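You operate a simulated robot arm through the tools that you are given. There is no shell and no other tool. Be economical: measure what you need, move in short steps, check, and stop when the job is done.

You run a simulated two-armed robot. Do the job below in one go: nothing can be reset, and whatever is moved stays where it is left.

JOB
Take the castor and leave it on the centre shelf of the white cabinet. Pick up the warm-air tool with one hand, pass it to the other hand and put it on the blue bench. Take the brush on the purple bench and put it away on the low shelf. Take the steel boss and leave it on top of the flighted section. Put the black hub sprocket from the blue bench on top of the white small carton there and the blue hub sprocket on the purple bench. Put the short post on the clear spot away on the shelf over the orange bench. Put the riser block from the blue bench in the scrap tub. Put one of the spacing gauges from the blue bench on top of the blue stock bin on the deck by the long shaft. Stack the 12 mm bolt box from the blue bench on top of the 8 mm bolt box. Pull the parts drawer open. Do these in any order. Set down upright: steel boss, hub sprocket.

It is judged by the outcome, as a careful person would: the job done as asked, and still so three seconds after it is handed in. It fails if anything else is knocked over, pushed out of place, dropped, spilled or broken.

ROBOT AND FRAMES
Two 7-joint arms with fingered hands on one trunk, on a base that drives. Base frame: it is fixed to the floor where the robot stands at the start and does not move with it; the origin is under the middle of the robot, x ahead of it, y to its left, z up; the surface under the hand at the start is at about z = 850. Lengths are in mm, angles in degrees, forces in N, time in s.
The left shoulder is at the start at [20, 208, 1373], the right one opposite. Places, roughly: blue bench [-2600, 1000, 800]; bolt box [-3250, 1250, 750]; brush (11x4x7 cm) [-800, 1500, 800]; castor (8x20x9 cm) [800, 0, 1200]; centre shelf of the white cabinet [-1600, -1500, 800]; flighted section (12x9x5 cm) [-2000, 1300, 800]; hub sprocket [-2250, 1250, 750]; low shelf (22x130 cm) [1140, -3800, 200]; parts drawer [-6000, 100, 700]; purple bench (32x20 cm) [-920, 1540, 800]; riser block (4x6x13 cm) [-3100, 700, 900]; scrap tub (31x15 cm) [-1880, -240, 700]; shelf over the orange bench (16x44 cm) [-6180, -5060, 1160]; short post (4x4x13 cm) [-2700, 900, 900]; small carton (9x9x15 cm) [-2500, 1300, 900]; spacing gauge [-3500, 1000, 750]; steel boss (4x4x8 cm) [-1500, 1000, 900]; stock bin (11x18x9 cm) [-4500, -2600, 800]; warm-air tool [-250, 1250, 750]. Payload 5 kg a hand.
The TCP of each hand is the grasp point between the finger pads, 48 mm short of the fingertips. In the tool frame z runs along the fingers and y along their closing line. Largest opening 160 mm; the body of the gripper starts 56 mm behind the TCP. The gripper is a hand of 4 fingers: y runs from the thumb to the fingers, the wrist lies at [-26, -142, -252] in the tool frame, and closing takes about 1.5 s.
Orientation is that of the tool frame in the base frame, as [roll, pitch, yaw] about the fixed x, y, z axes, in that order (R = Rz(yaw) Ry(pitch) Rx(roll)). With the fingers straight down and the wrist toward the robot, the tool's x, y and z point along [0, 1, 0], [1, 0, 0] and [0, 0, -1] of the base frame.

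CONTROLS
- The arms move only by the tool play_rows. It takes "left_commands", "right_commands" or both (then of equal length, played together; a hand with none holds still); each is a list of rows, each a list of 6 numbers: the shift along the tool's x, y, z in mm, then the turn, a rotation vector about the tool's x, y, z in degrees. In form: [[dx, dy, dz, ax, ay, az], ...]. A call has 1 to 12 rows; each row shifts and turns the commanded pose from where the row before left it, along the tool's axes as they then stand. "left_gripper" and "right_gripper" are, for a hand that has rows, the finger opening in mm, from 0 to 160, set as the call begins (left out, the last holds). Rows are played at 5 a second. More than 50 mm and 8.6 degrees between two rows, or a gripper value outside its range, and nothing of the call is played. Where a pose cannot be reached the arm comes as near as it can. A force on the tool above 40 N (or 10 N above the force at the start of the call, whichever is more), or a blocked arm, ends the call early, and 0.2 s more pass. The fingers move at their own pace (about 108 mm/s each) and stop on an object; they squeeze with about 30 N. The grip force told is the motor's: it shows also when the fingers shut on nothing. Time passes only in rows, and 0.2 s behind the last, so rows that do not move let the fingers close. The reply holds the time, the measured pose of the TCP, the force on the tool along the base axes, the opening and the grip force, in the units named above and with some noise, with the torque about the TCP (base axes, N m) and any sound that the robot's microphone picked up, and new pictures: "views" is both (left out), scene, wrist or none (wrist: the cameras of the hands that moved).
- Cameras (640 x 400 px; columns grow to the right, rows downward): "scene" is now at [61.1, 64.3, 1571.1]; the picture's right is [0.73, -0.68, -0.00], its down [-0.29, -0.31, -0.91] and it looks along [0.62, 0.66, -0.42] (base axes); focal length 214 px, centre (320, 200). "left" rides on the left gripper at [-87, -133, -189] in its tool frame; the picture's right is [-0.83, -0.26, 0.49], its down [0.51, -0.71, 0.49] and it looks along [0.22, 0.66, 0.72] (tool axes); focal length 238 px, centre (320, 200). "right" rides on the right gripper at [87, -133, -189] in its tool frame; the picture's right is [-0.83, 0.26, -0.49], its down [-0.51, -0.71, 0.49] and it looks along [-0.22, 0.66, 0.72] (tool axes); focal length 238 px, centre (320, 200). There is no depth. A picture from a camera that has moved, and an enlarged one, comes with that camera's place and axes in the base frame and with its lens. The place of the scene camera against the robot may be out by one fixed shift of up to 18 mm in any direction.
- slide_trunk(by): slides the trunk up (or, below 0, down) by that many mm; the arms and the scene camera ride with it, the base frame stays. It gives what a move gives, with no picture.
- steer(legs): drives the robot by 1 to 6 legs, each [ahead, left, turn to the left] in mm, mm and degrees, along the robot's own axes; the way and the turn of a leg run together, so that a leg with both is an arc; at most 1500 mm and 180 degrees a leg. The arms and the cameras ride along, it lands a little off, and it stops where it bumps. It gives what a move gives, and a new picture of the scene camera.
- finger_targets(index, middle, ring, thumb_bend, thumb_turn, hand): sets how far each is bent, from 0 (flat) to 100 (curled in); at 30 the hand is open as for a grip, at 70 the pads meet at the TCP. One left out holds its place. A second passes; each finger stops where it meets its share of the squeeze, and holds until it gets a number again. A gripper value or a shape takes the hand back. It gives what a move gives, with no picture; readings hold the bend of each and the force on the fingers (four entries, about 0 where the hand has none), thumb and palm. thumb_turn goes from beside the hand (0) to across from the fingers (100), as for a grip.
- grasp_type(shape, hand): the hand has 4 fingers and takes this shape, open, in about a second: jaw (thumb against the fingers, like two jaws); tri (thumb and two fingers); tip (a fingertip pinch); poke (one finger out to press); point (the index stretched); flat (the hand flat); cup (the hand cupped); fist (a fist). The gripper value then closes the fingers along that shape, each until it touches; the sizes above hold for jaw. It gives what a move gives, with no picture.
- aim_head(pan, tilt): turns the head with the scene camera to pan (to the left, within 86 degrees either way) and tilt (down, from -29 to 69), counted from straight ahead of the robot. It gives what a move gives, and a new picture of the scene camera.
- enlarge(camera, box): a new picture of the part [left, top, right, bottom] of that camera's present view, enlarged. The clock stands still meanwhile.
- close_job(): hands the job in; it is judged then, once.

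Work in short steps. Places have to be worked out from the pictures, the camera data and where the tool is seen: move nearer, look again, correct. Check each grasp and each placing, and mend what went wrong. You have 546 turns and 360 pictures in all, those below and enlarged ones among them. Open the grippers and draw the arms clear of the work before you hand the job in, unless the task says otherwise; then end with one line.

The tools are called after ">>>" by a JSON object that holds its "op" and its "data". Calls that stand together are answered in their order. play_rows: Moves the arms, as the interface text tells. Its arguments: {"type":"object","properties":{"left_commands":{"type":"array","items":{"type":"array","items":{"type":"number"}}},"left_gripper":{"type":"number"},"right_commands":{"type":"array","items":{"type":"array","items":{"type":"number"}}},"right_gripper":{"type":"number"},"views":{"type":"string","enum":["both","scene","wrist","none"]}},"required":[]} The other tools are called the same way: slide_trunk (by) slides the trunk up or down; grasp_type (shape, hand) gives the hand a shape; finger_targets (index, middle, ring, thumb_bend, thumb_turn, hand) moves the fingers one by one; steer (legs) drives the base; aim_head (pan, tilt) turns the head that bears the scene camera; enlarge (camera, box) takes an enlarged picture of a part of a camera's view; close_job () hands the job in.

At the start:

```text
time_s: 0.0
left_position: [390.9, 566.6, 1371.0]
left_ee_rot: [-179.9, -0.1, 90.0]
left_contact_force: [-0.6, 0.2, 0.3]
left_ft_torque: [-0.01, -0.03, 0.03]
left_grip_width: 159.8
left_gripper_force: 0.1
left_shape: jaw
left_bend: [30.0, 30.0, 30.0, 30.0, 98.0]
left_finger forces: [0.0, 0.1, 0.0, 0.0, 0.0, 0.0]
right_position: [506.7, 20.8, 1370.7]
right_ee_rot: [-180.0, 0.0, 90.0]
right_contact_force: [0.0, 0.4, 0.6]
right_ft_torque: [0.02, 0.0, 0.02]
right_grip_width: 159.5
right_gripper_force: 0.0
right_shape: jaw
right_bend: [30.0, 30.0, 30.0, 30.0, 98.0]
right_finger forces: [0.0, 0.0, 0.0, 0.1, 0.1, 0.0]
trunk travel left (down, up): [-375.0, 315.0]
robot x, y, heading: [0.0, 2.1, -0.3]
head pan, tilt: [46.9, 25.1]
```

scene: 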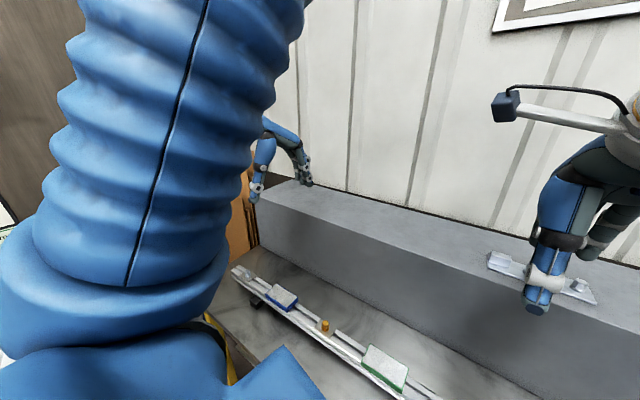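
right: 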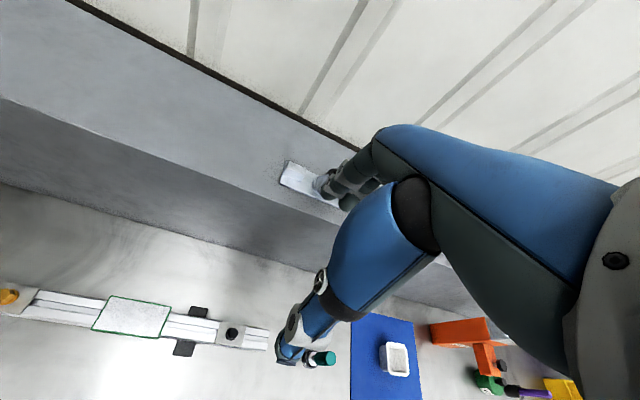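
left: 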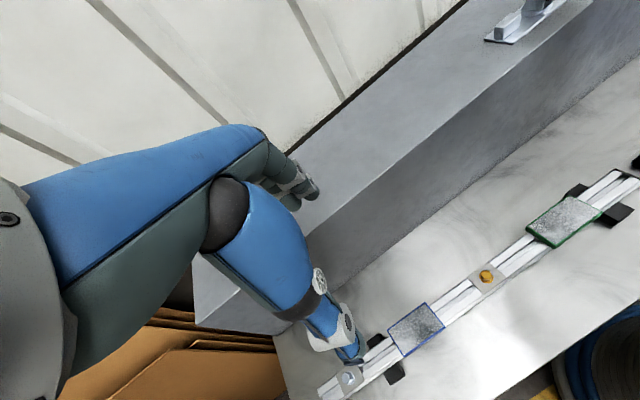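

I start by surveying: look straight ahead for the castor.

>>> {"op": "aim_head", "data": {"pan": 0, "tilt": 30}}

>>> {"op": "aim_head", "data": {"pan": -70, "tilt": 25}}

>>> {"op": "aim_head", "data": {"pan": 84, "tilt": 25}}

```text
time_s: 1.1
left_position: [391.4, 566.2, 1371.5]
left_ee_rot: [-179.8, 0.0, 90.0]
left_contact_force: [0.2, 0.0, 0.7]
left_ft_torque: [0.03, 0.0, -0.06]
left_grip_width: 159.6
left_gripper_force: 0.0
left_shape: jaw
left_bend: [30.0, 30.0, 30.0, 30.0, 98.0]
left_finger forces: [0.0, 0.0, 0.1, 0.1, 0.0, 0.0]
right_position: [506.3, 20.0, 1370.4]
right_ee_rot: [-180.0, 0.0, 90.0]
right_contact_force: [-0.2, -0.5, 0.2]
right_ft_torque: [0.0, 0.02, 0.0]
right_grip_width: 159.5
right_gripper_force: 0.1
right_shape: jaw
right_bend: [30.0, 30.0, 30.0, 30.0, 98.0]
right_finger forces: [0.0, 0.0, 0.0, 0.1, 0.0, 0.1]
trunk travel left (down, up): [-375.0, 315.0]
robot x, y, heading: [-1.2, -2.3, -0.1]
head pan, tilt: [0.0, 30.0]
camera scene: at [88.6, -2.9, 1563.2], right [0.0, -1.0, 0.0], down [-0.5, 0.0, -0.87], along [0.87, 0.0, -0.5], focal length 214 px, centre (320, 200)
```

scene: 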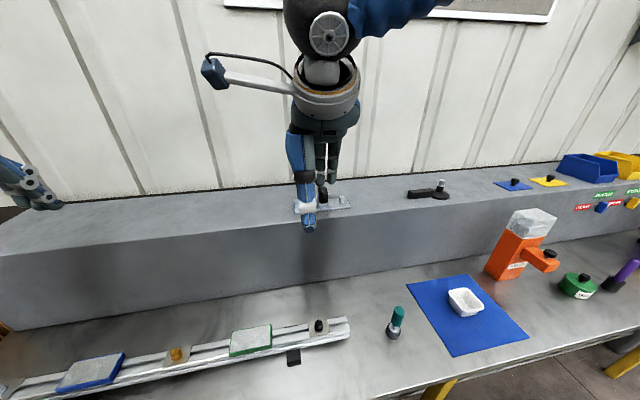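

```text
time_s: 2.6
left_position: [391.8, 565.7, 1371.5]
left_ee_rot: [-179.9, 0.0, 90.0]
left_contact_force: [-0.8, 0.9, 0.1]
left_ft_torque: [-0.04, 0.01, -0.03]
left_grip_width: 159.7
left_gripper_force: 0.0
left_shape: jaw
left_bend: [30.0, 30.0, 30.0, 30.0, 98.0]
left_finger forces: [0.0, 0.0, 0.0, 0.0, 0.0, 0.0]
right_position: [507.0, 20.0, 1369.9]
right_ee_rot: [-180.0, -0.1, 89.9]
right_contact_force: [-0.5, 0.8, 0.0]
right_ft_torque: [-0.01, 0.0, -0.04]
right_grip_width: 159.7
right_gripper_force: 0.1
right_shape: jaw
right_bend: [30.0, 30.0, 30.0, 30.0, 98.0]
right_finger forces: [0.1, 0.1, 0.0, 0.0, 0.0, 0.0]
trunk travel left (down, up): [-375.0, 315.0]
robot x, y, heading: [0.6, -1.6, -0.0]
head pan, tilt: [-70.0, 25.0]
camera scene: at [29.8, -89.6, 1571.2], right [-0.94, -0.34, 0.0], down [-0.15, 0.4, -0.91], along [0.31, -0.85, -0.42], focal length 214 px, centre (320, 200)
```

scene: 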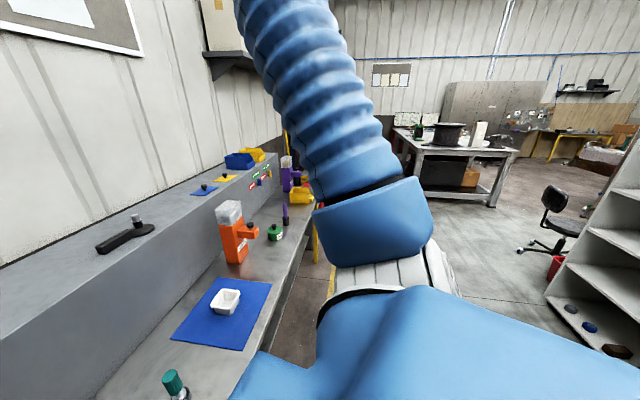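

```text
time_s: 5.0
left_position: [391.5, 567.7, 1371.9]
left_ee_rot: [-179.9, 0.0, 90.0]
left_contact_force: [-0.2, -0.7, 0.5]
left_ft_torque: [-0.01, -0.03, 0.02]
left_grip_width: 159.7
left_gripper_force: 0.0
left_shape: jaw
left_bend: [30.0, 30.0, 30.0, 30.0, 98.0]
left_finger forces: [0.1, 0.0, 0.1, 0.0, 0.1, 0.1]
right_position: [507.2, 19.6, 1370.0]
right_ee_rot: [179.9, -0.1, 90.0]
right_contact_force: [0.2, 0.3, 0.8]
right_ft_torque: [-0.02, -0.01, 0.04]
right_grip_width: 159.8
right_gripper_force: 0.1
right_shape: jaw
right_bend: [30.0, 30.0, 30.0, 30.0, 98.0]
right_finger forces: [0.0, 0.0, 0.1, 0.0, 0.1, 0.0]
trunk travel left (down, up): [-375.0, 315.0]
robot x, y, heading: [0.1, -2.3, -0.0]
head pan, tilt: [84.0, 25.0]
camera scene: at [7.9, 88.6, 1571.2], right [0.99, -0.1, 0.0], down [-0.04, -0.42, -0.91], along [0.1, 0.9, -0.42], focal length 214 px, centre (320, 200)
```

scene: 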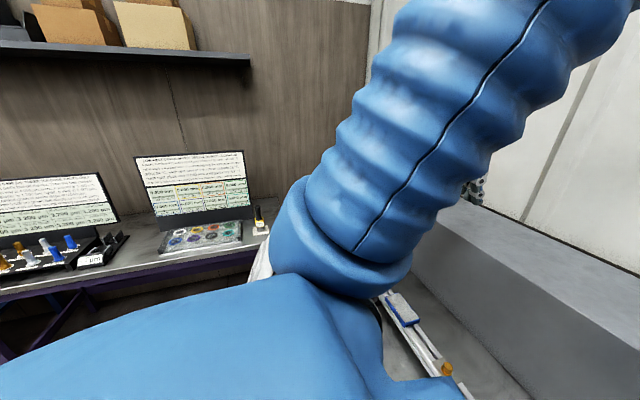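

Castor is behind the right hand; move that hand to the right so I can see it.

>>> {"op": "play_rows", "data": {"right_commands": [[-50, 0, 0, 0, 0, 0], [-50, 0, 0, 0, 0, 0], [-50, 0, 0, 0, 0, 0], [-50, 0, 0, 0, 0, 0], [-50, 0, 0, 0, 0, 0]], "views": "none"}}

>>> {"op": "aim_head", "data": {"pan": 0, "tilt": 25}}

>>> {"op": "enlarge", "data": {"camera": "scene", "box": [240, 140, 400, 240]}}

```text
time_s: 6.2
left_position: [393.1, 564.7, 1371.9]
left_ee_rot: [-180.0, -0.2, 90.0]
left_contact_force: [-0.9, -0.2, 1.1]
left_ft_torque: [0.12, -0.04, 0.05]
left_grip_width: 159.6
left_gripper_force: 0.0
left_shape: jaw
left_bend: [30.0, 30.0, 30.0, 30.0, 98.0]
left_finger forces: [0.0, 0.0, 0.1, 0.0, 0.0, 0.1]
right_position: [506.4, -232.0, 1371.5]
right_ee_rot: [-180.0, 0.0, 90.2]
right_contact_force: [-0.6, -0.9, -0.6]
right_ft_torque: [0.14, -0.03, 0.03]
right_grip_width: 159.5
right_gripper_force: 0.1
right_shape: jaw
right_bend: [30.0, 30.0, 30.0, 30.0, 98.0]
right_finger forces: [0.0, 0.0, 0.0, 0.1, 0.0, 0.1]
trunk travel left (down, up): [-375.0, 315.0]
robot x, y, heading: [2.2, 0.8, 0.1]
head pan, tilt: [84.0, 25.0]
```

```text
time_s: 7.7
left_position: [391.6, 565.8, 1371.3]
left_ee_rot: [-179.9, 0.0, 90.0]
left_contact_force: [-0.6, 1.0, 0.6]
left_ft_torque: [0.0, 0.01, 0.0]
left_grip_width: 159.7
left_gripper_force: 0.1
left_shape: jaw
left_bend: [30.0, 30.0, 30.0, 30.0, 98.0]
left_finger forces: [0.0, 0.1, 0.0, 0.0, 0.0, 0.0]
right_position: [507.4, -229.5, 1373.6]
right_ee_rot: [-180.0, -0.1, 89.9]
right_contact_force: [-0.2, -0.3, 0.9]
right_ft_torque: [0.01, -0.01, 0.05]
right_grip_width: 159.5
right_gripper_force: 0.1
right_shape: jaw
right_bend: [30.0, 30.0, 30.0, 30.0, 98.0]
right_finger forces: [0.1, 0.1, 0.1, 0.1, 0.0, 0.0]
trunk travel left (down, up): [-375.0, 315.0]
robot x, y, heading: [2.5, -0.4, -0.2]
head pan, tilt: [0.0, 25.0]
camera scene: at [90.3, -3.2, 1571.2], right [0.0, -1.0, 0.0], down [-0.42, 0.0, -0.91], along [0.91, 0.0, -0.42], focal length 214 px, centre (320, 200)
```

scene: 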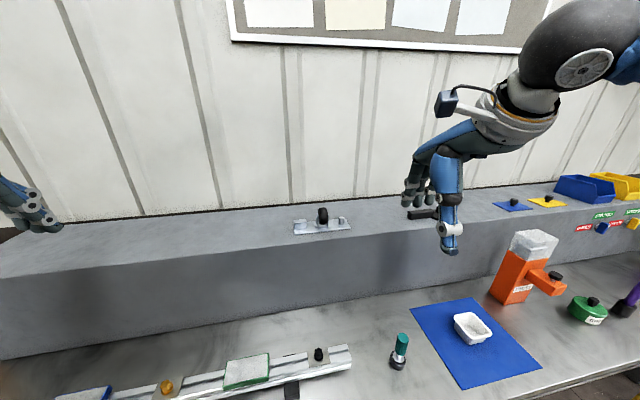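

```text
4.00 times, centred on (320, 190) of scene
camera zoom: at [90.3, -3.2, 1571.2], right [0.0, -1.0, 0.0], down [-0.42, 0.0, -0.91], along [0.91, 0.0, -0.42], focal length 858 px, centre (320, 240)
```

zoom: 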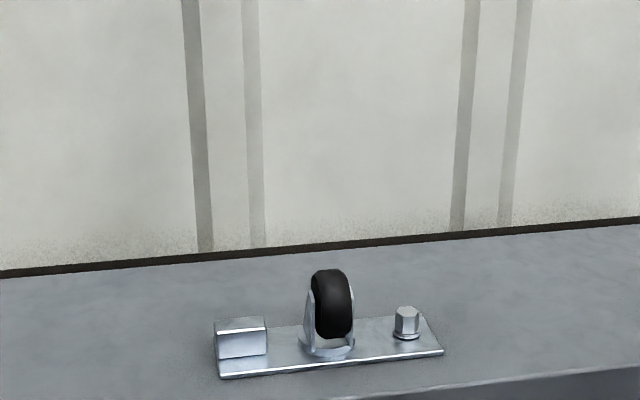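

Castor is a plate with an upturned wheel at about [741,-12,1165]. Before grasping, I back up and survey the room to choose grasps.

>>> {"op": "steer", "data": {"legs": [[-600, 0, 0], [0, 0, -90]]}}

>>> {"op": "aim_head", "data": {"pan": -60, "tilt": 20}}

```text
time_s: 14.8
left_position: [-9.7, -368.4, 1371.6]
left_ee_rot: [-179.8, 0.0, 2.8]
left_contact_force: [-0.1, -0.9, 0.6]
left_ft_torque: [0.01, -0.04, 0.0]
left_grip_width: 159.5
left_gripper_force: 0.0
left_shape: jaw
left_bend: [30.0, 30.0, 30.0, 30.0, 98.0]
left_finger forces: [0.0, 0.0, 0.0, 0.1, 0.1, 0.0]
right_position: [-797.7, -521.4, 1373.9]
right_ee_rot: [-180.0, 0.0, 2.9]
right_contact_force: [-0.8, -0.1, 0.9]
right_ft_torque: [0.0, -0.01, 0.02]
right_grip_width: 159.9
right_gripper_force: 0.1
right_shape: jaw
right_bend: [30.0, 30.0, 30.0, 30.0, 98.0]
right_finger forces: [0.0, 0.1, 0.0, 0.0, 0.0, 0.1]
trunk travel left (down, up): [-375.0, 315.0]
robot x, y, heading: [-593.3, -1.8, -87.6]
head pan, tilt: [0.0, 25.0]
camera scene: at [-600.3, -109.3, 1571.2], right [-1.0, -0.05, 0.0], down [-0.02, 0.42, -0.91], along [0.04, -0.91, -0.42], focal length 214 px, centre (320, 200)
```

scene: 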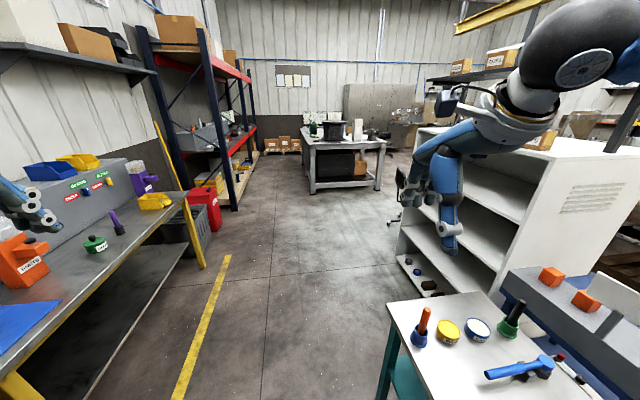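

```text
time_s: 16.1
left_position: [-7.7, -367.7, 1370.9]
left_ee_rot: [-179.9, 0.1, 2.8]
left_contact_force: [-0.3, 0.1, -0.3]
left_ft_torque: [-0.01, -0.01, -0.01]
left_grip_width: 159.6
left_gripper_force: 0.1
left_shape: jaw
left_bend: [30.0, 30.0, 30.0, 30.0, 98.0]
left_finger forces: [0.0, 0.0, 0.0, 0.1, 0.1, 0.1]
right_position: [-798.3, -522.2, 1372.3]
right_ee_rot: [180.0, -0.1, 2.8]
right_contact_force: [0.4, 0.0, -1.0]
right_ft_torque: [-0.03, 0.0, 0.02]
right_grip_width: 159.5
right_gripper_force: 0.0
right_shape: jaw
right_bend: [30.0, 30.0, 30.0, 30.0, 98.0]
right_finger forces: [0.1, 0.1, 0.0, 0.0, 0.0, 0.1]
trunk travel left (down, up): [-375.0, 315.0]
robot x, y, heading: [-595.1, -2.9, -87.2]
head pan, tilt: [-60.0, 20.0]
camera scene: at [-682.8, -67.7, 1579.3], right [-0.54, 0.84, 0.0], down [0.29, 0.19, -0.94], along [-0.79, -0.51, -0.34], focal length 214 px, centre (320, 200)
```

scene: 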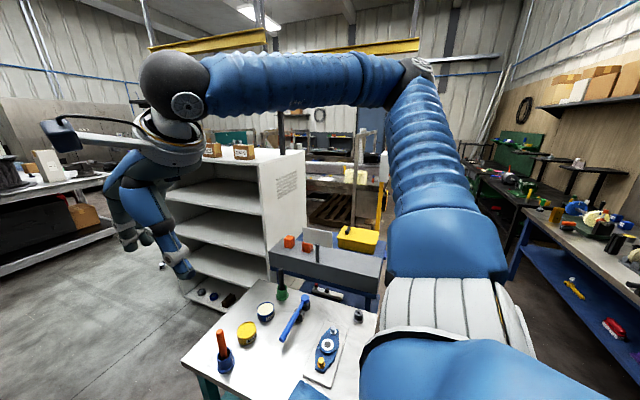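

Cabinet opens toward +x. Continue the survey toward -x.

>>> {"op": "steer", "data": {"legs": [[0, 0, -90]]}}

>>> {"op": "aim_head", "data": {"pan": 0, "tilt": 18}}

>>> {"op": "aim_head", "data": {"pan": -55, "tilt": 25}}

```text
time_s: 20.3
left_position: [-946.0, -595.5, 1371.5]
left_ee_rot: [-179.8, 0.1, -86.1]
left_contact_force: [0.2, 0.4, 0.0]
left_ft_torque: [0.0, -0.04, 0.0]
left_grip_width: 159.7
left_gripper_force: 0.0
left_shape: jaw
left_bend: [30.0, 30.0, 30.0, 30.0, 98.0]
left_finger forces: [0.1, 0.0, 0.0, 0.0, 0.0, 0.0]
right_position: [-1114.6, 192.4, 1372.1]
right_ee_rot: [180.0, 0.0, -86.2]
right_contact_force: [0.5, 0.0, -1.1]
right_ft_torque: [-0.02, -0.01, 0.01]
right_grip_width: 159.2
right_gripper_force: 0.2
right_shape: jaw
right_bend: [30.0, 30.0, 30.0, 30.0, 98.0]
right_finger forces: [0.0, 0.0, 0.1, 0.0, 0.0, 0.1]
trunk travel left (down, up): [-375.0, 315.0]
robot x, y, heading: [-594.6, -4.5, -176.1]
head pan, tilt: [-60.0, 20.0]
camera scene: at [-667.4, 70.0, 1579.3], right [0.83, 0.56, 0.0], down [0.19, -0.28, -0.94], along [-0.52, 0.78, -0.34], focal length 214 px, centre (320, 200)
```

scene: 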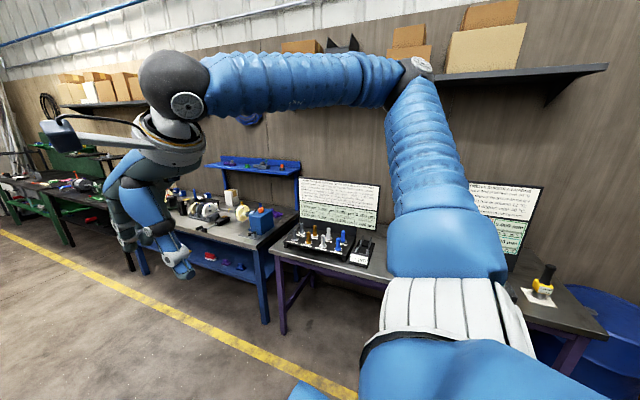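

```text
time_s: 21.6
left_position: [-944.7, -595.0, 1371.6]
left_ee_rot: [-179.9, 0.0, -86.2]
left_contact_force: [-0.1, 0.8, 0.9]
left_ft_torque: [0.01, 0.01, -0.01]
left_grip_width: 159.7
left_gripper_force: 0.1
left_shape: jaw
left_bend: [30.0, 30.0, 30.0, 30.0, 98.0]
left_finger forces: [0.0, 0.0, 0.0, 0.0, 0.1, 0.0]
right_position: [-1114.0, 191.7, 1373.5]
right_ee_rot: [180.0, 0.0, -86.2]
right_contact_force: [0.1, 0.3, 0.0]
right_ft_torque: [-0.01, 0.01, -0.01]
right_grip_width: 159.4
right_gripper_force: 0.0
right_shape: jaw
right_bend: [30.0, 30.0, 30.0, 30.0, 98.0]
right_finger forces: [0.1, 0.1, 0.0, 0.0, 0.0, 0.1]
trunk travel left (down, up): [-375.0, 315.0]
robot x, y, heading: [-589.6, -3.1, -176.0]
head pan, tilt: [0.0, 18.0]
camera scene: at [-708.7, -13.7, 1582.6], right [-0.07, 1.0, 0.0], down [0.31, 0.02, -0.95], along [-0.95, -0.06, -0.31], focal length 214 px, centre (320, 200)
```

scene: 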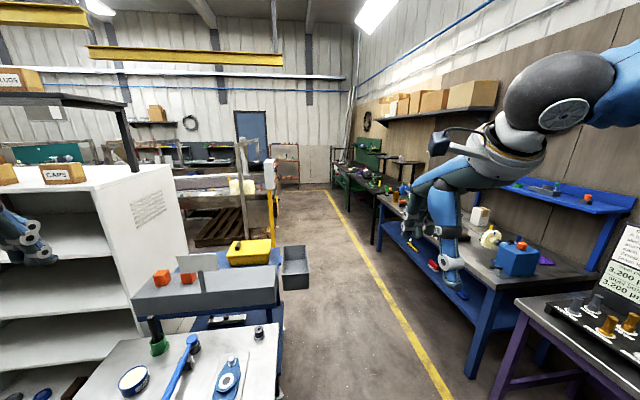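

```text
time_s: 22.9
left_position: [-945.8, -595.0, 1371.2]
left_ee_rot: [-179.9, 0.0, -86.2]
left_contact_force: [0.8, 0.9, -0.9]
left_ft_torque: [-0.01, 0.02, 0.0]
left_grip_width: 159.6
left_gripper_force: 0.0
left_shape: jaw
left_bend: [30.0, 30.0, 30.0, 30.0, 98.0]
left_finger forces: [0.0, 0.0, 0.1, 0.0, 0.0, 0.0]
right_position: [-1115.2, 193.0, 1373.3]
right_ee_rot: [179.9, -0.1, -86.1]
right_contact_force: [0.0, -0.4, 0.1]
right_ft_torque: [-0.01, 0.01, -0.03]
right_grip_width: 159.5
right_gripper_force: 0.1
right_shape: jaw
right_bend: [30.0, 30.0, 30.0, 30.0, 98.0]
right_finger forces: [0.0, 0.0, 0.0, 0.1, 0.0, 0.0]
trunk travel left (down, up): [-375.0, 315.0]
robot x, y, heading: [-593.6, -1.1, -176.1]
head pan, tilt: [-55.0, 25.0]
camera scene: at [-673.4, 64.3, 1571.2], right [0.78, 0.63, 0.0], down [0.27, -0.33, -0.91], along [-0.57, 0.71, -0.42], focal length 214 px, centre (320, 200)
```

scene: 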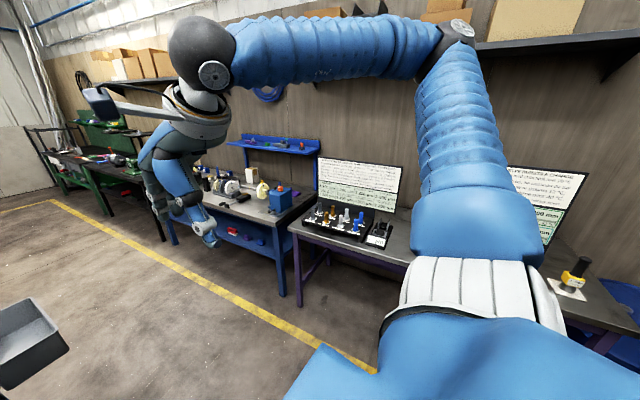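

Look at the cabinet shelves more directly.

>>> {"op": "aim_head", "data": {"pan": 48, "tilt": 25}}

```text
time_s: 24.6
left_position: [-946.8, -595.4, 1370.9]
left_ee_rot: [-179.9, 0.1, -86.3]
left_contact_force: [0.7, 0.2, -1.0]
left_ft_torque: [0.02, 0.0, 0.03]
left_grip_width: 159.4
left_gripper_force: 0.1
left_shape: jaw
left_bend: [30.0, 30.0, 30.0, 30.0, 98.0]
left_finger forces: [0.1, 0.0, 0.1, 0.0, 0.1, 0.1]
right_position: [-1114.5, 193.0, 1373.7]
right_ee_rot: [-180.0, 0.0, -86.3]
right_contact_force: [-0.3, -0.4, 0.2]
right_ft_torque: [0.0, -0.01, -0.03]
right_grip_width: 159.7
right_gripper_force: 0.1
right_shape: jaw
right_bend: [30.0, 30.0, 30.0, 30.0, 98.0]
right_finger forces: [0.0, 0.0, 0.1, 0.0, 0.0, 0.0]
trunk travel left (down, up): [-375.0, 315.0]
robot x, y, heading: [-592.2, -3.7, -176.3]
head pan, tilt: [48.0, 25.0]
camera scene: at [-672.6, -79.9, 1571.2], right [-0.79, 0.62, 0.0], down [0.26, 0.33, -0.91], along [-0.56, -0.71, -0.42], focal length 214 px, centre (320, 200)
```

scene: 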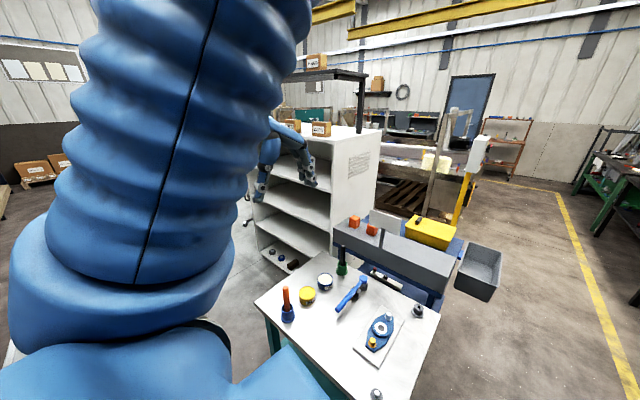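

I'll reorient the right hand here in free space (closing axis sideways, fingers 40° below horizontal), for grasping the castor's wheel and shelving it.

>>> {"op": "play_rows", "data": {"right_commands": [[0, 0, 0, 0, 0, -8.2], [0, 0, 0, 0, 0, -8.2], [0, 0, 0, 0, 0, -8.2], [0, 0, 0, 0, 0, -8.2], [0, 0, 0, 0, 0, -8.2], [0, 0, 0, 0, 0, -8.2], [0, 0, 0, 0, 0, -8.2], [0, 0, 0, 0, 0, -8.2], [0, 0, 0, 0, 0, -8.2], [0, 0, 0, 0, 0, -8.2], [0, 0, 0, 0, 0, -8]], "views": "none"}}

>>> {"op": "play_rows", "data": {"right_commands": [[0, 0, 0, 0, -8.4, 0], [0, 0, 0, 0, -8.4, 0], [0, 0, 0, 0, -8.4, 0], [0, 0, 0, 0, -8.4, 0], [0, 0, 0, 0, -8.4, 0], [0, 0, 0, 0, -8, 0]], "views": "none"}}

```text
time_s: 27.1
left_position: [-949.8, -596.4, 1369.8]
left_ee_rot: [-179.9, 0.1, -86.3]
left_contact_force: [-2.6, -0.5, -0.5]
left_ft_torque: [0.08, -0.27, -0.03]
left_grip_width: 159.4
left_gripper_force: 0.0
left_shape: jaw
left_bend: [30.0, 30.0, 30.0, 30.0, 98.0]
left_finger forces: [0.0, 0.0, 0.0, 0.0, 0.1, 0.0]
right_position: [-962.0, 76.1, 1408.1]
right_ee_rot: [-179.7, -0.3, 3.1]
right_contact_force: [-0.4, -0.2, 0.4]
right_ft_torque: [0.05, -0.12, -0.01]
right_grip_width: 159.8
right_gripper_force: 0.1
right_shape: jaw
right_bend: [30.0, 30.0, 30.0, 30.0, 97.0]
right_finger forces: [0.0, 0.0, 0.0, 0.1, 0.0, 0.0]
right hand out of reach, approached as far as the arm can: row 7, 8, 9, 10, 11
trunk travel left (down, up): [-375.0, 315.0]
robot x, y, heading: [-593.2, -3.8, -176.3]
head pan, tilt: [48.0, 25.0]
```

```text
time_s: 28.4
left_position: [-946.0, -596.4, 1371.6]
left_ee_rot: [-179.9, 0.2, -86.2]
left_contact_force: [0.0, -0.9, -0.8]
left_ft_torque: [0.07, 0.0, -0.02]
left_grip_width: 160.0
left_gripper_force: 0.1
left_shape: jaw
left_bend: [30.0, 30.0, 30.0, 30.0, 98.0]
left_finger forces: [0.1, 0.1, 0.0, 0.0, 0.1, 0.0]
right_position: [-945.7, 32.7, 1475.7]
right_ee_rot: [179.4, 49.7, 2.2]
right_contact_force: [0.6, 0.1, -0.5]
right_ft_torque: [0.03, -0.02, -0.05]
right_grip_width: 159.9
right_gripper_force: 0.0
right_shape: jaw
right_bend: [30.0, 30.0, 30.0, 30.0, 97.0]
right_finger forces: [0.1, 0.1, 0.0, 0.0, 0.0, 0.1]
right hand out of reach, approached as far as the arm can: row 1, 2, 3, 5, 6
trunk travel left (down, up): [-375.0, 315.0]
robot x, y, heading: [-591.1, -1.7, -176.3]
head pan, tilt: [48.0, 25.0]
```

Orientation reached, position drifted. Turn back to the castor and approach, leaving some distance.

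>>> {"op": "steer", "data": {"legs": [[0, 0, 176.3], [350, 60, 0]]}}

>>> {"op": "aim_head", "data": {"pan": 0, "tilt": 22}}

```text
time_s: 37.9
left_position: [164.1, 605.9, 1371.4]
left_ee_rot: [-179.9, 0.1, 88.4]
left_contact_force: [0.3, 0.0, -0.6]
left_ft_torque: [-0.01, 0.06, -0.03]
left_grip_width: 159.7
left_gripper_force: 0.0
left_shape: jaw
left_bend: [30.0, 30.0, 30.0, 30.0, 98.0]
left_finger forces: [0.0, 0.0, 0.0, 0.0, 0.0, 0.0]
right_position: [106.0, -22.0, 1475.3]
right_ee_rot: [179.3, 49.6, 176.9]
right_contact_force: [0.3, -0.8, -0.4]
right_ft_torque: [0.01, -0.01, -0.01]
right_grip_width: 159.8
right_gripper_force: 0.1
right_shape: jaw
right_bend: [30.0, 30.0, 30.0, 30.0, 97.0]
right_finger forces: [0.0, 0.1, 0.0, 0.0, 0.0, 0.0]
trunk travel left (down, up): [-375.0, 315.0]
robot x, y, heading: [-243.8, 49.3, -1.6]
head pan, tilt: [48.0, 25.0]
camera scene: at [-180.9, 111.6, 1571.2], right [0.72, -0.69, 0.0], down [-0.29, -0.31, -0.91], along [0.62, 0.66, -0.42], focal length 214 px, centre (320, 200)
```

scene: 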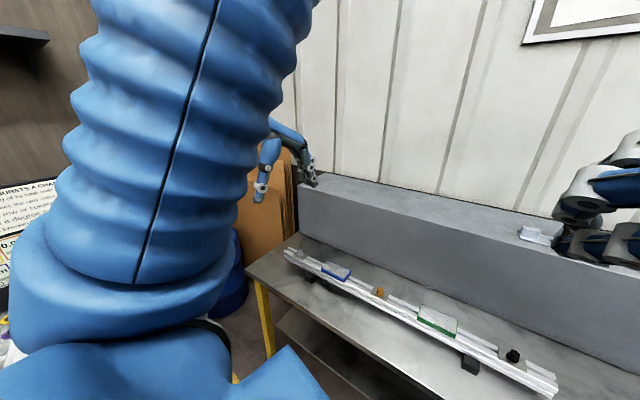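

```text
time_s: 39.0
left_position: [163.8, 603.7, 1370.5]
left_ee_rot: [-179.9, 0.0, 88.5]
left_contact_force: [-0.1, 0.5, -1.4]
left_ft_torque: [-0.01, -0.04, 0.0]
left_grip_width: 159.8
left_gripper_force: 0.1
left_shape: jaw
left_bend: [30.0, 30.0, 30.0, 30.0, 98.0]
left_finger forces: [0.1, 0.1, 0.0, 0.0, 0.0, 0.1]
right_position: [104.8, -22.8, 1476.4]
right_ee_rot: [179.3, 49.6, 176.8]
right_contact_force: [-0.1, -0.4, 0.5]
right_ft_torque: [-0.01, 0.01, 0.0]
right_grip_width: 159.8
right_gripper_force: 0.1
right_shape: jaw
right_bend: [30.0, 30.0, 30.0, 30.0, 97.0]
right_finger forces: [0.0, 0.1, 0.1, 0.1, 0.0, 0.0]
trunk travel left (down, up): [-375.0, 315.0]
robot x, y, heading: [-245.1, 48.4, -1.6]
head pan, tilt: [0.0, 22.0]
camera scene: at [-151.8, 42.4, 1576.0], right [-0.03, -1.0, 0.0], down [-0.38, 0.01, -0.93], along [0.93, -0.02, -0.38], focal length 214 px, centre (320, 200)
```

scene: 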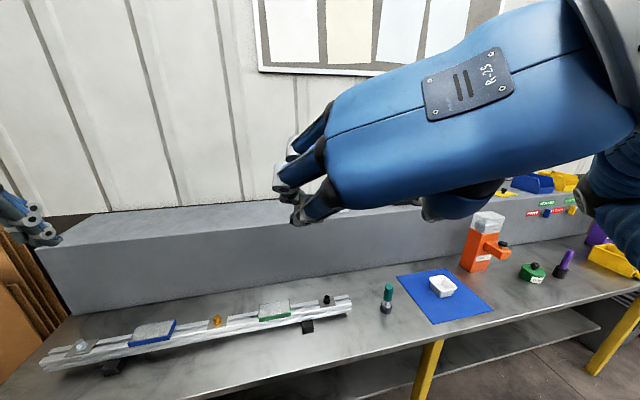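

Drive forward to roughly the start spot, then look with the right wrist camera.

>>> {"op": "steer", "data": {"legs": [[190, 0, 1.6]]}}

>>> {"op": "play_rows", "data": {"right_commands": [[0, 0, 40, 0, 0, 0], [0, 0, 40, 0, 0, 0], [0, 0, 40, 0, 0, 0], [0, 0, 40, 0, 0, 0]], "views": "both"}}

```text
time_s: 40.6
left_position: [340.9, 613.3, 1370.7]
left_ee_rot: [-179.9, 0.0, 90.1]
left_contact_force: [1.9, -0.6, 0.4]
left_ft_torque: [-0.03, 0.07, 0.01]
left_grip_width: 159.7
left_gripper_force: 0.1
left_shape: jaw
left_bend: [30.0, 30.0, 30.0, 30.0, 98.0]
left_finger forces: [0.0, 0.1, 0.1, 0.0, 0.1, 0.0]
right_position: [299.2, -14.8, 1477.0]
right_ee_rot: [179.2, 49.7, 178.4]
right_contact_force: [0.4, 0.3, -0.5]
right_ft_torque: [0.01, 0.05, 0.03]
right_grip_width: 160.1
right_gripper_force: 0.1
right_shape: jaw
right_bend: [30.0, 30.0, 30.0, 30.0, 97.0]
right_finger forces: [0.0, 0.2, 0.1, 0.0, 0.0, 0.0]
trunk travel left (down, up): [-375.0, 315.0]
robot x, y, heading: [-53.3, 45.4, 0.2]
head pan, tilt: [0.0, 22.0]
camera scene: at [40.2, 42.9, 1576.0], right [0.0, -1.0, 0.0], down [-0.38, 0.0, -0.93], along [0.93, 0.0, -0.38], focal length 214 px, centre (320, 200)
```

scene: 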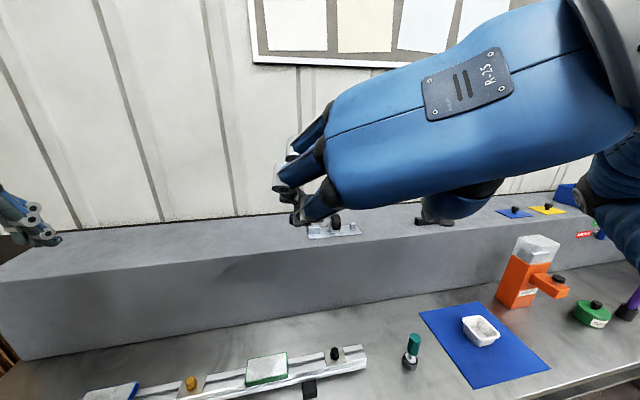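

```text
time_s: 41.6
left_position: [338.8, 612.5, 1372.1]
left_ee_rot: [-179.9, 0.1, 90.1]
left_contact_force: [0.3, 0.2, -0.2]
left_ft_torque: [0.0, 0.04, 0.0]
left_grip_width: 159.6
left_gripper_force: 0.1
left_shape: jaw
left_bend: [30.0, 30.0, 30.0, 30.0, 98.0]
left_finger forces: [0.0, 0.0, 0.0, 0.0, 0.0, 0.0]
right_position: [299.7, -15.1, 1476.7]
right_ee_rot: [179.1, 49.6, 178.3]
right_contact_force: [0.5, 0.5, -0.4]
right_ft_torque: [0.0, 0.02, -0.02]
right_grip_width: 160.0
right_gripper_force: 0.1
right_shape: jaw
right_bend: [30.0, 30.0, 30.0, 30.0, 97.0]
right_finger forces: [0.0, 0.0, 0.0, 0.0, 0.0, 0.0]
right hand out of reach, approached as far as the arm can: row 1, 2, 3, 4
trunk travel left (down, up): [-375.0, 315.0]
robot x, y, heading: [-50.9, 45.7, -0.1]
head pan, tilt: [0.0, 22.0]
camera scene: at [39.2, 42.9, 1576.1], right [0.0, -1.0, 0.0], down [-0.38, 0.0, -0.93], along [0.93, 0.0, -0.38], focal length 214 px, centre (320, 200)
camera right: at [95.3, -143.8, 1531.6], right [0.17, 0.25, 0.95], down [0.69, -0.72, 0.06], along [0.7, 0.65, -0.3], focal length 238 px, centre (320, 200)
```

scene: 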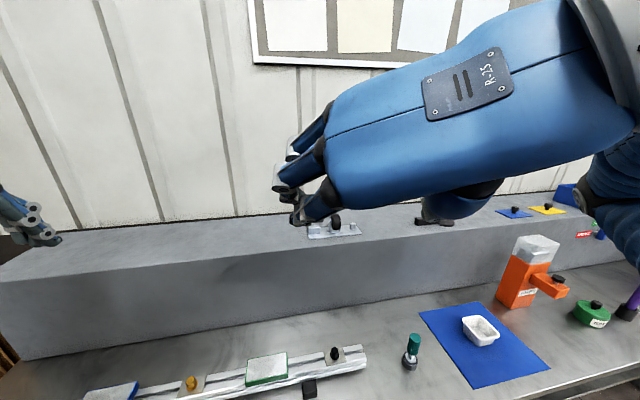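
right: 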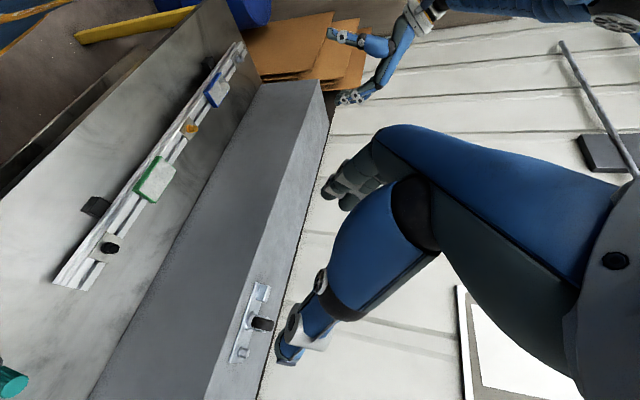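

Raise the trunk so that the ledge lies lower relative to the shoulders, which should free the arm; then see where the hand settles.

>>> {"op": "slide_trunk", "data": {"by": 300}}

>>> {"op": "play_rows", "data": {"right_commands": [[0, 0, -40, 0, 0, 0], [0, 0, -40, 0, 0, 0], [0, 0, -40, 0, 0, 0], [0, 0, -40, 0, 0, 0], [0, 0, 0, 0, 0, 0]], "views": "none"}}

```text
time_s: 44.6
left_position: [338.7, 614.1, 1670.5]
left_ee_rot: [-179.9, -0.1, 90.1]
left_contact_force: [-0.3, -0.8, 1.0]
left_ft_torque: [-0.01, 0.01, 0.04]
left_grip_width: 159.7
left_gripper_force: 0.0
left_shape: jaw
left_bend: [30.0, 30.0, 30.0, 30.0, 98.0]
left_finger forces: [0.0, 0.1, 0.0, 0.0, 0.1, 0.0]
right_position: [297.9, -14.3, 1774.9]
right_ee_rot: [179.1, 49.7, 178.4]
right_contact_force: [-0.5, 0.5, -0.5]
right_ft_torque: [0.04, 0.01, -0.01]
right_grip_width: 159.8
right_gripper_force: 0.1
right_shape: jaw
right_bend: [30.0, 30.0, 30.0, 30.0, 97.0]
right_finger forces: [0.0, 0.0, 0.1, 0.0, 0.0, 0.0]
trunk travel left (down, up): [-675.0, 15.0]
robot x, y, heading: [-50.4, 43.3, 0.3]
head pan, tilt: [0.0, 22.0]
```

```text
time_s: 45.8
left_position: [337.8, 612.2, 1672.2]
left_ee_rot: [-179.9, 0.0, 90.1]
left_contact_force: [-0.6, -0.3, 0.3]
left_ft_torque: [0.02, 0.04, 0.01]
left_grip_width: 159.6
left_gripper_force: 0.0
left_shape: jaw
left_bend: [30.0, 30.0, 30.0, 30.0, 98.0]
left_finger forces: [0.0, 0.0, 0.0, 0.0, 0.0, 0.1]
right_position: [177.4, -12.3, 1880.4]
right_ee_rot: [179.3, 49.7, 178.5]
right_contact_force: [-0.6, -0.5, 0.5]
right_ft_torque: [-0.04, 0.06, 0.0]
right_grip_width: 160.1
right_gripper_force: 0.1
right_shape: jaw
right_bend: [30.0, 30.0, 30.0, 30.0, 97.0]
right_finger forces: [0.1, 0.1, 0.0, 0.1, 0.0, 0.0]
trunk travel left (down, up): [-675.0, 15.0]
robot x, y, heading: [-51.0, 48.7, 0.2]
head pan, tilt: [0.0, 22.0]
```

Commands start from the actual pose. Now lower the hand straight down.

>>> {"op": "play_rows", "data": {"right_commands": [[37, 0, 32, 0, 0, 0], [37, 0, 32, 0, 0, 0], [37, 0, 32, 0, 0, 0], [37, 0, 32, 0, 0, 0], [37, 0, 32, 0, 0, 0], [37, 0, 32, 0, 0, 0], [37, 0, 32, 0, 0, 0], [37, 0, 32, 0, 0, 0]], "views": "none"}}

>>> {"op": "play_rows", "data": {"right_commands": [[-33, 0, 37, 0, 0, 0], [-33, 0, 37, 0, 0, 0], [-33, 0, 37, 0, 0, 0], [-33, 0, 37, 0, 0, 0], [-33, 0, 37, 0, 0, 0], [-33, 0, 37, 0, 0, 0]], "views": "scene"}}

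```text
time_s: 46.3
left_position: [337.1, 611.5, 1672.6]
left_ee_rot: [-179.9, 0.0, 90.1]
left_contact_force: [0.1, -0.6, 0.5]
left_ft_torque: [0.05, -0.06, 0.02]
left_grip_width: 159.8
left_gripper_force: 0.1
left_shape: jaw
left_bend: [30.0, 30.0, 30.0, 30.0, 98.0]
left_finger forces: [0.0, 0.0, 0.0, 0.0, 0.0, 0.0]
right_position: [178.5, -15.5, 1839.3]
right_ee_rot: [177.3, 49.7, 176.4]
right_contact_force: [15.0, -6.8, 17.4]
right_ft_torque: [0.07, 3.2, 1.11]
right_grip_width: 159.8
right_gripper_force: 0.1
right_shape: jaw
right_bend: [30.0, 30.0, 30.0, 30.0, 97.0]
right_finger forces: [0.0, 0.0, 0.0, 0.0, 0.0, 0.0]
right hand out of reach, approached as far as the arm can: row 2
trunk travel left (down, up): [-675.0, 15.0]
robot x, y, heading: [-54.6, 47.4, 0.1]
head pan, tilt: [0.0, 22.0]
stopped in row 2 (right hand): the force on the tool passed its limit at 75 N (the readings are from after the stop); the commanded pose is now the measured one
```

```text
time_s: 47.7
left_position: [334.1, 614.6, 1673.2]
left_ee_rot: [179.9, 0.0, 90.1]
left_contact_force: [-2.8, 0.2, 1.8]
left_ft_torque: [0.05, -0.22, 0.09]
left_grip_width: 159.9
left_gripper_force: 0.0
left_shape: jaw
left_bend: [30.0, 30.0, 30.0, 30.0, 97.0]
left_finger forces: [0.0, 0.1, 0.0, 0.0, 0.0, 0.0]
right_position: [303.8, 4.2, 1816.0]
right_ee_rot: [177.9, 50.0, 176.4]
right_contact_force: [-1.7, 0.2, -2.6]
right_ft_torque: [-0.06, -0.32, -0.05]
right_grip_width: 160.1
right_gripper_force: 0.0
right_shape: jaw
right_bend: [30.0, 30.0, 30.0, 30.0, 98.0]
right_finger forces: [0.0, 0.0, 0.0, 0.0, 0.0, 0.1]
right hand out of reach, approached as far as the arm can: row 3, 4, 5, 6
trunk travel left (down, up): [-675.0, 15.0]
robot x, y, heading: [-52.7, 48.4, 0.2]
head pan, tilt: [0.0, 22.0]
camera scene: at [35.2, 43.2, 1876.5], right [0.0, -1.0, 0.0], down [-0.37, 0.0, -0.93], along [0.93, 0.0, -0.37], focal length 214 px, centre (320, 200)
```

scene: 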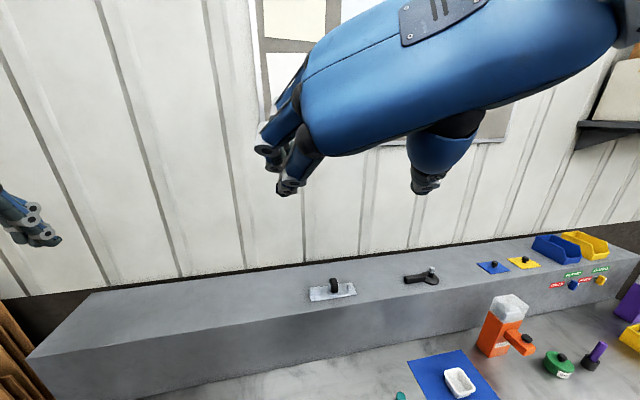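

The wrist jams in that orientation, so I rotate the right hand back to the natural pose.

>>> {"op": "play_rows", "data": {"right_commands": [[0, 0, 0, 0, 8.4, 0], [0, 0, 0, 0, 8.4, 0], [0, 0, 0, 0, 8.4, 0], [0, 0, 0, 0, 8.4, 0], [0, 0, 0, 0, 8.4, 0], [0, 0, 0, 0, 8, 0]], "views": "none"}}

>>> {"op": "play_rows", "data": {"right_commands": [[0, 0, 0, 0, 0, 8.2], [0, 0, 0, 0, 0, 8.2], [0, 0, 0, 0, 0, 8.2], [0, 0, 0, 0, 0, 8.2], [0, 0, 0, 0, 0, 8.2], [0, 0, 0, 0, 0, 8.2], [0, 0, 0, 0, 0, 8.2], [0, 0, 0, 0, 0, 8.2], [0, 0, 0, 0, 0, 8.2], [0, 0, 0, 0, 0, 8.2], [0, 0, 0, 0, 0, 8]], "views": "none"}}

>>> {"op": "steer", "data": {"legs": [[-750, 0, 0], [0, 0, -145]]}}

```text
time_s: 49.1
left_position: [339.4, 611.3, 1673.3]
left_ee_rot: [-179.9, 0.0, 90.0]
left_contact_force: [-0.3, -0.8, 1.1]
left_ft_torque: [0.05, 0.0, 0.02]
left_grip_width: 159.4
left_gripper_force: 0.1
left_shape: jaw
left_bend: [30.0, 30.0, 30.0, 30.0, 97.0]
left_finger forces: [0.0, 0.0, 0.0, 0.0, 0.0, 0.1]
right_position: [306.1, 1.0, 1817.1]
right_ee_rot: [178.4, -0.5, 178.5]
right_contact_force: [-0.6, -0.4, -0.6]
right_ft_torque: [0.07, -0.02, -0.05]
right_grip_width: 159.8
right_gripper_force: 0.1
right_shape: jaw
right_bend: [30.0, 30.0, 30.0, 30.0, 97.0]
right_finger forces: [0.1, 0.0, 0.0, 0.1, 0.0, 0.1]
trunk travel left (down, up): [-675.0, 15.0]
robot x, y, heading: [-50.9, 47.3, 0.1]
head pan, tilt: [0.0, 22.0]
```

```text
time_s: 51.5
left_position: [339.0, 613.3, 1670.4]
left_ee_rot: [-179.9, 0.1, 90.1]
left_contact_force: [0.5, 0.7, 0.4]
left_ft_torque: [-0.05, -0.03, 0.0]
left_grip_width: 159.7
left_gripper_force: 0.1
left_shape: jaw
left_bend: [30.0, 30.0, 30.0, 30.0, 98.0]
left_finger forces: [0.1, 0.1, 0.0, 0.0, 0.1, 0.1]
right_position: [306.1, 5.5, 1816.2]
right_ee_rot: [-179.7, -1.4, 88.4]
right_contact_force: [-0.2, 0.4, -0.8]
right_ft_torque: [-0.07, -0.04, -0.04]
right_grip_width: 159.8
right_gripper_force: 0.2
right_shape: jaw
right_bend: [30.0, 30.0, 30.0, 30.0, 97.0]
right_finger forces: [0.1, 0.0, 0.0, 0.1, 0.0, 0.0]
trunk travel left (down, up): [-675.0, 15.0]
robot x, y, heading: [-52.4, 45.6, 0.2]
head pan, tilt: [0.0, 22.0]
```

```text
time_s: 61.5
left_position: [-806.5, -647.3, 1672.1]
left_ee_rot: [-180.0, -0.2, -56.3]
left_contact_force: [-0.1, 0.9, 0.7]
left_ft_torque: [0.04, 0.02, 0.01]
left_grip_width: 159.8
left_gripper_force: 0.0
left_shape: jaw
left_bend: [30.0, 30.0, 30.0, 30.0, 97.0]
left_finger forces: [0.0, 0.1, 0.0, 0.0, 0.0, 0.1]
right_position: [-1116.8, -121.9, 1817.0]
right_ee_rot: [-179.6, -1.6, -57.8]
right_contact_force: [-0.4, 0.3, -0.6]
right_ft_torque: [0.01, 0.01, 0.0]
right_grip_width: 160.1
right_gripper_force: 0.0
right_shape: jaw
right_bend: [30.0, 30.0, 30.0, 30.0, 97.0]
right_finger forces: [0.1, 0.1, 0.0, 0.0, 0.1, 0.1]
trunk travel left (down, up): [-675.0, 15.0]
robot x, y, heading: [-794.7, 41.3, -146.0]
head pan, tilt: [0.0, 22.0]
camera scene: at [-892.2, -19.3, 1876.1], right [-0.55, 0.83, 0.0], down [0.31, 0.21, -0.93], along [-0.77, -0.51, -0.37], focal length 214 px, centre (320, 200)
```

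scene: 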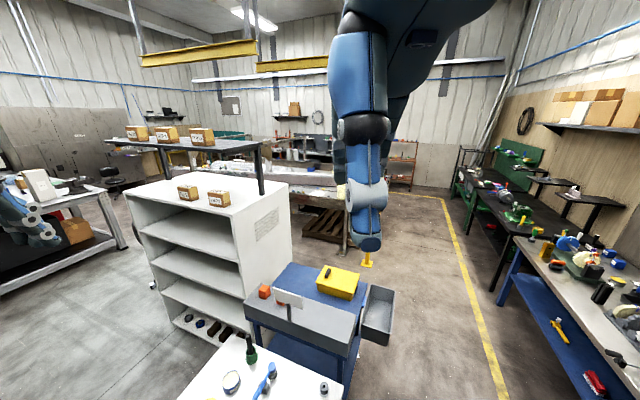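

Zoom on the cabinet to measure shelf heights.

>>> {"op": "enlarge", "data": {"camera": "scene", "box": [110, 170, 302, 350]}}

```text
2.22 times, centred on (206, 260) of scene
camera zoom: at [-892.2, -19.3, 1876.1], right [-0.55, 0.83, 0.0], down [0.31, 0.21, -0.93], along [-0.77, -0.51, -0.37], focal length 477 px, centre (573, 67)
```

zoom: 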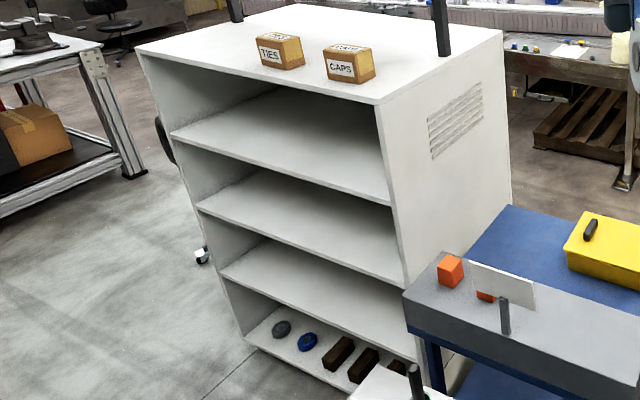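

Shelves are about 280 mm apart (centre shelf ≈ z 800, cabinet turned ~11°). I'll grasp the wheel fore-and-aft with the natural hand, slightly tilted. Drive back to the castor.

>>> {"op": "steer", "data": {"legs": [[0, 0, 146], [770, 130, 0]]}}

>>> {"op": "enlarge", "data": {"camera": "scene", "box": [240, 240, 400, 340]}}

```text
time_s: 71.9
left_position: [378.4, 733.9, 1670.0]
left_ee_rot: [-179.7, 0.0, 89.9]
left_contact_force: [0.9, 0.3, -1.3]
left_ft_torque: [-0.08, 0.16, -0.02]
left_grip_width: 160.0
left_gripper_force: 0.1
left_shape: jaw
left_bend: [30.0, 30.0, 30.0, 30.0, 98.0]
left_finger forces: [0.0, 0.0, 0.0, 0.0, 0.0, 0.0]
right_position: [344.9, 125.3, 1816.7]
right_ee_rot: [-179.6, -1.4, 88.4]
right_contact_force: [1.3, 0.0, -0.2]
right_ft_torque: [-0.06, 0.13, 0.03]
right_grip_width: 160.0
right_gripper_force: 0.0
right_shape: jaw
right_bend: [30.0, 30.0, 30.0, 30.0, 97.0]
right_finger forces: [0.0, 0.1, 0.0, 0.0, 0.0, 0.0]
trunk travel left (down, up): [-675.0, 15.0]
robot x, y, heading: [-17.5, 169.2, 0.0]
head pan, tilt: [0.0, 22.0]
stopped in leg 2: the robot was blocked; the commanded pose is now the measured one
camera scene: at [77.8, 165.2, 1875.8], right [0.0, -1.0, 0.0], down [-0.38, 0.0, -0.93], along [0.93, 0.0, -0.38], focal length 214 px, centre (320, 200)
```

scene: 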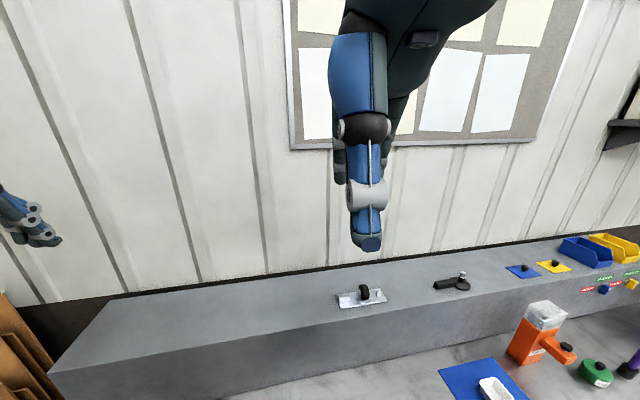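

```text
4.00 times, centred on (320, 290) of scene
camera zoom: at [77.8, 165.2, 1875.8], right [0.0, -1.0, 0.0], down [-0.38, 0.0, -0.93], along [0.93, 0.0, -0.38], focal length 858 px, centre (320, -160)
```

zoom: 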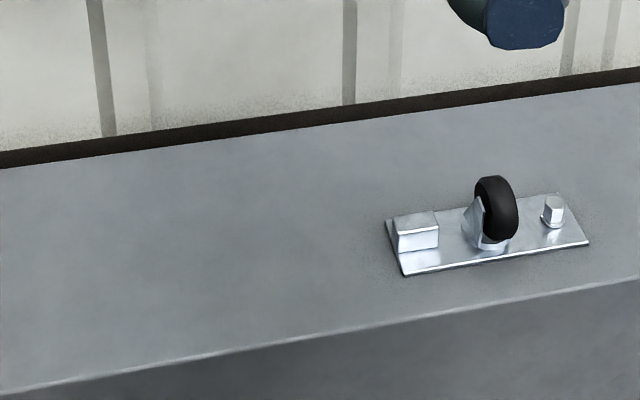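

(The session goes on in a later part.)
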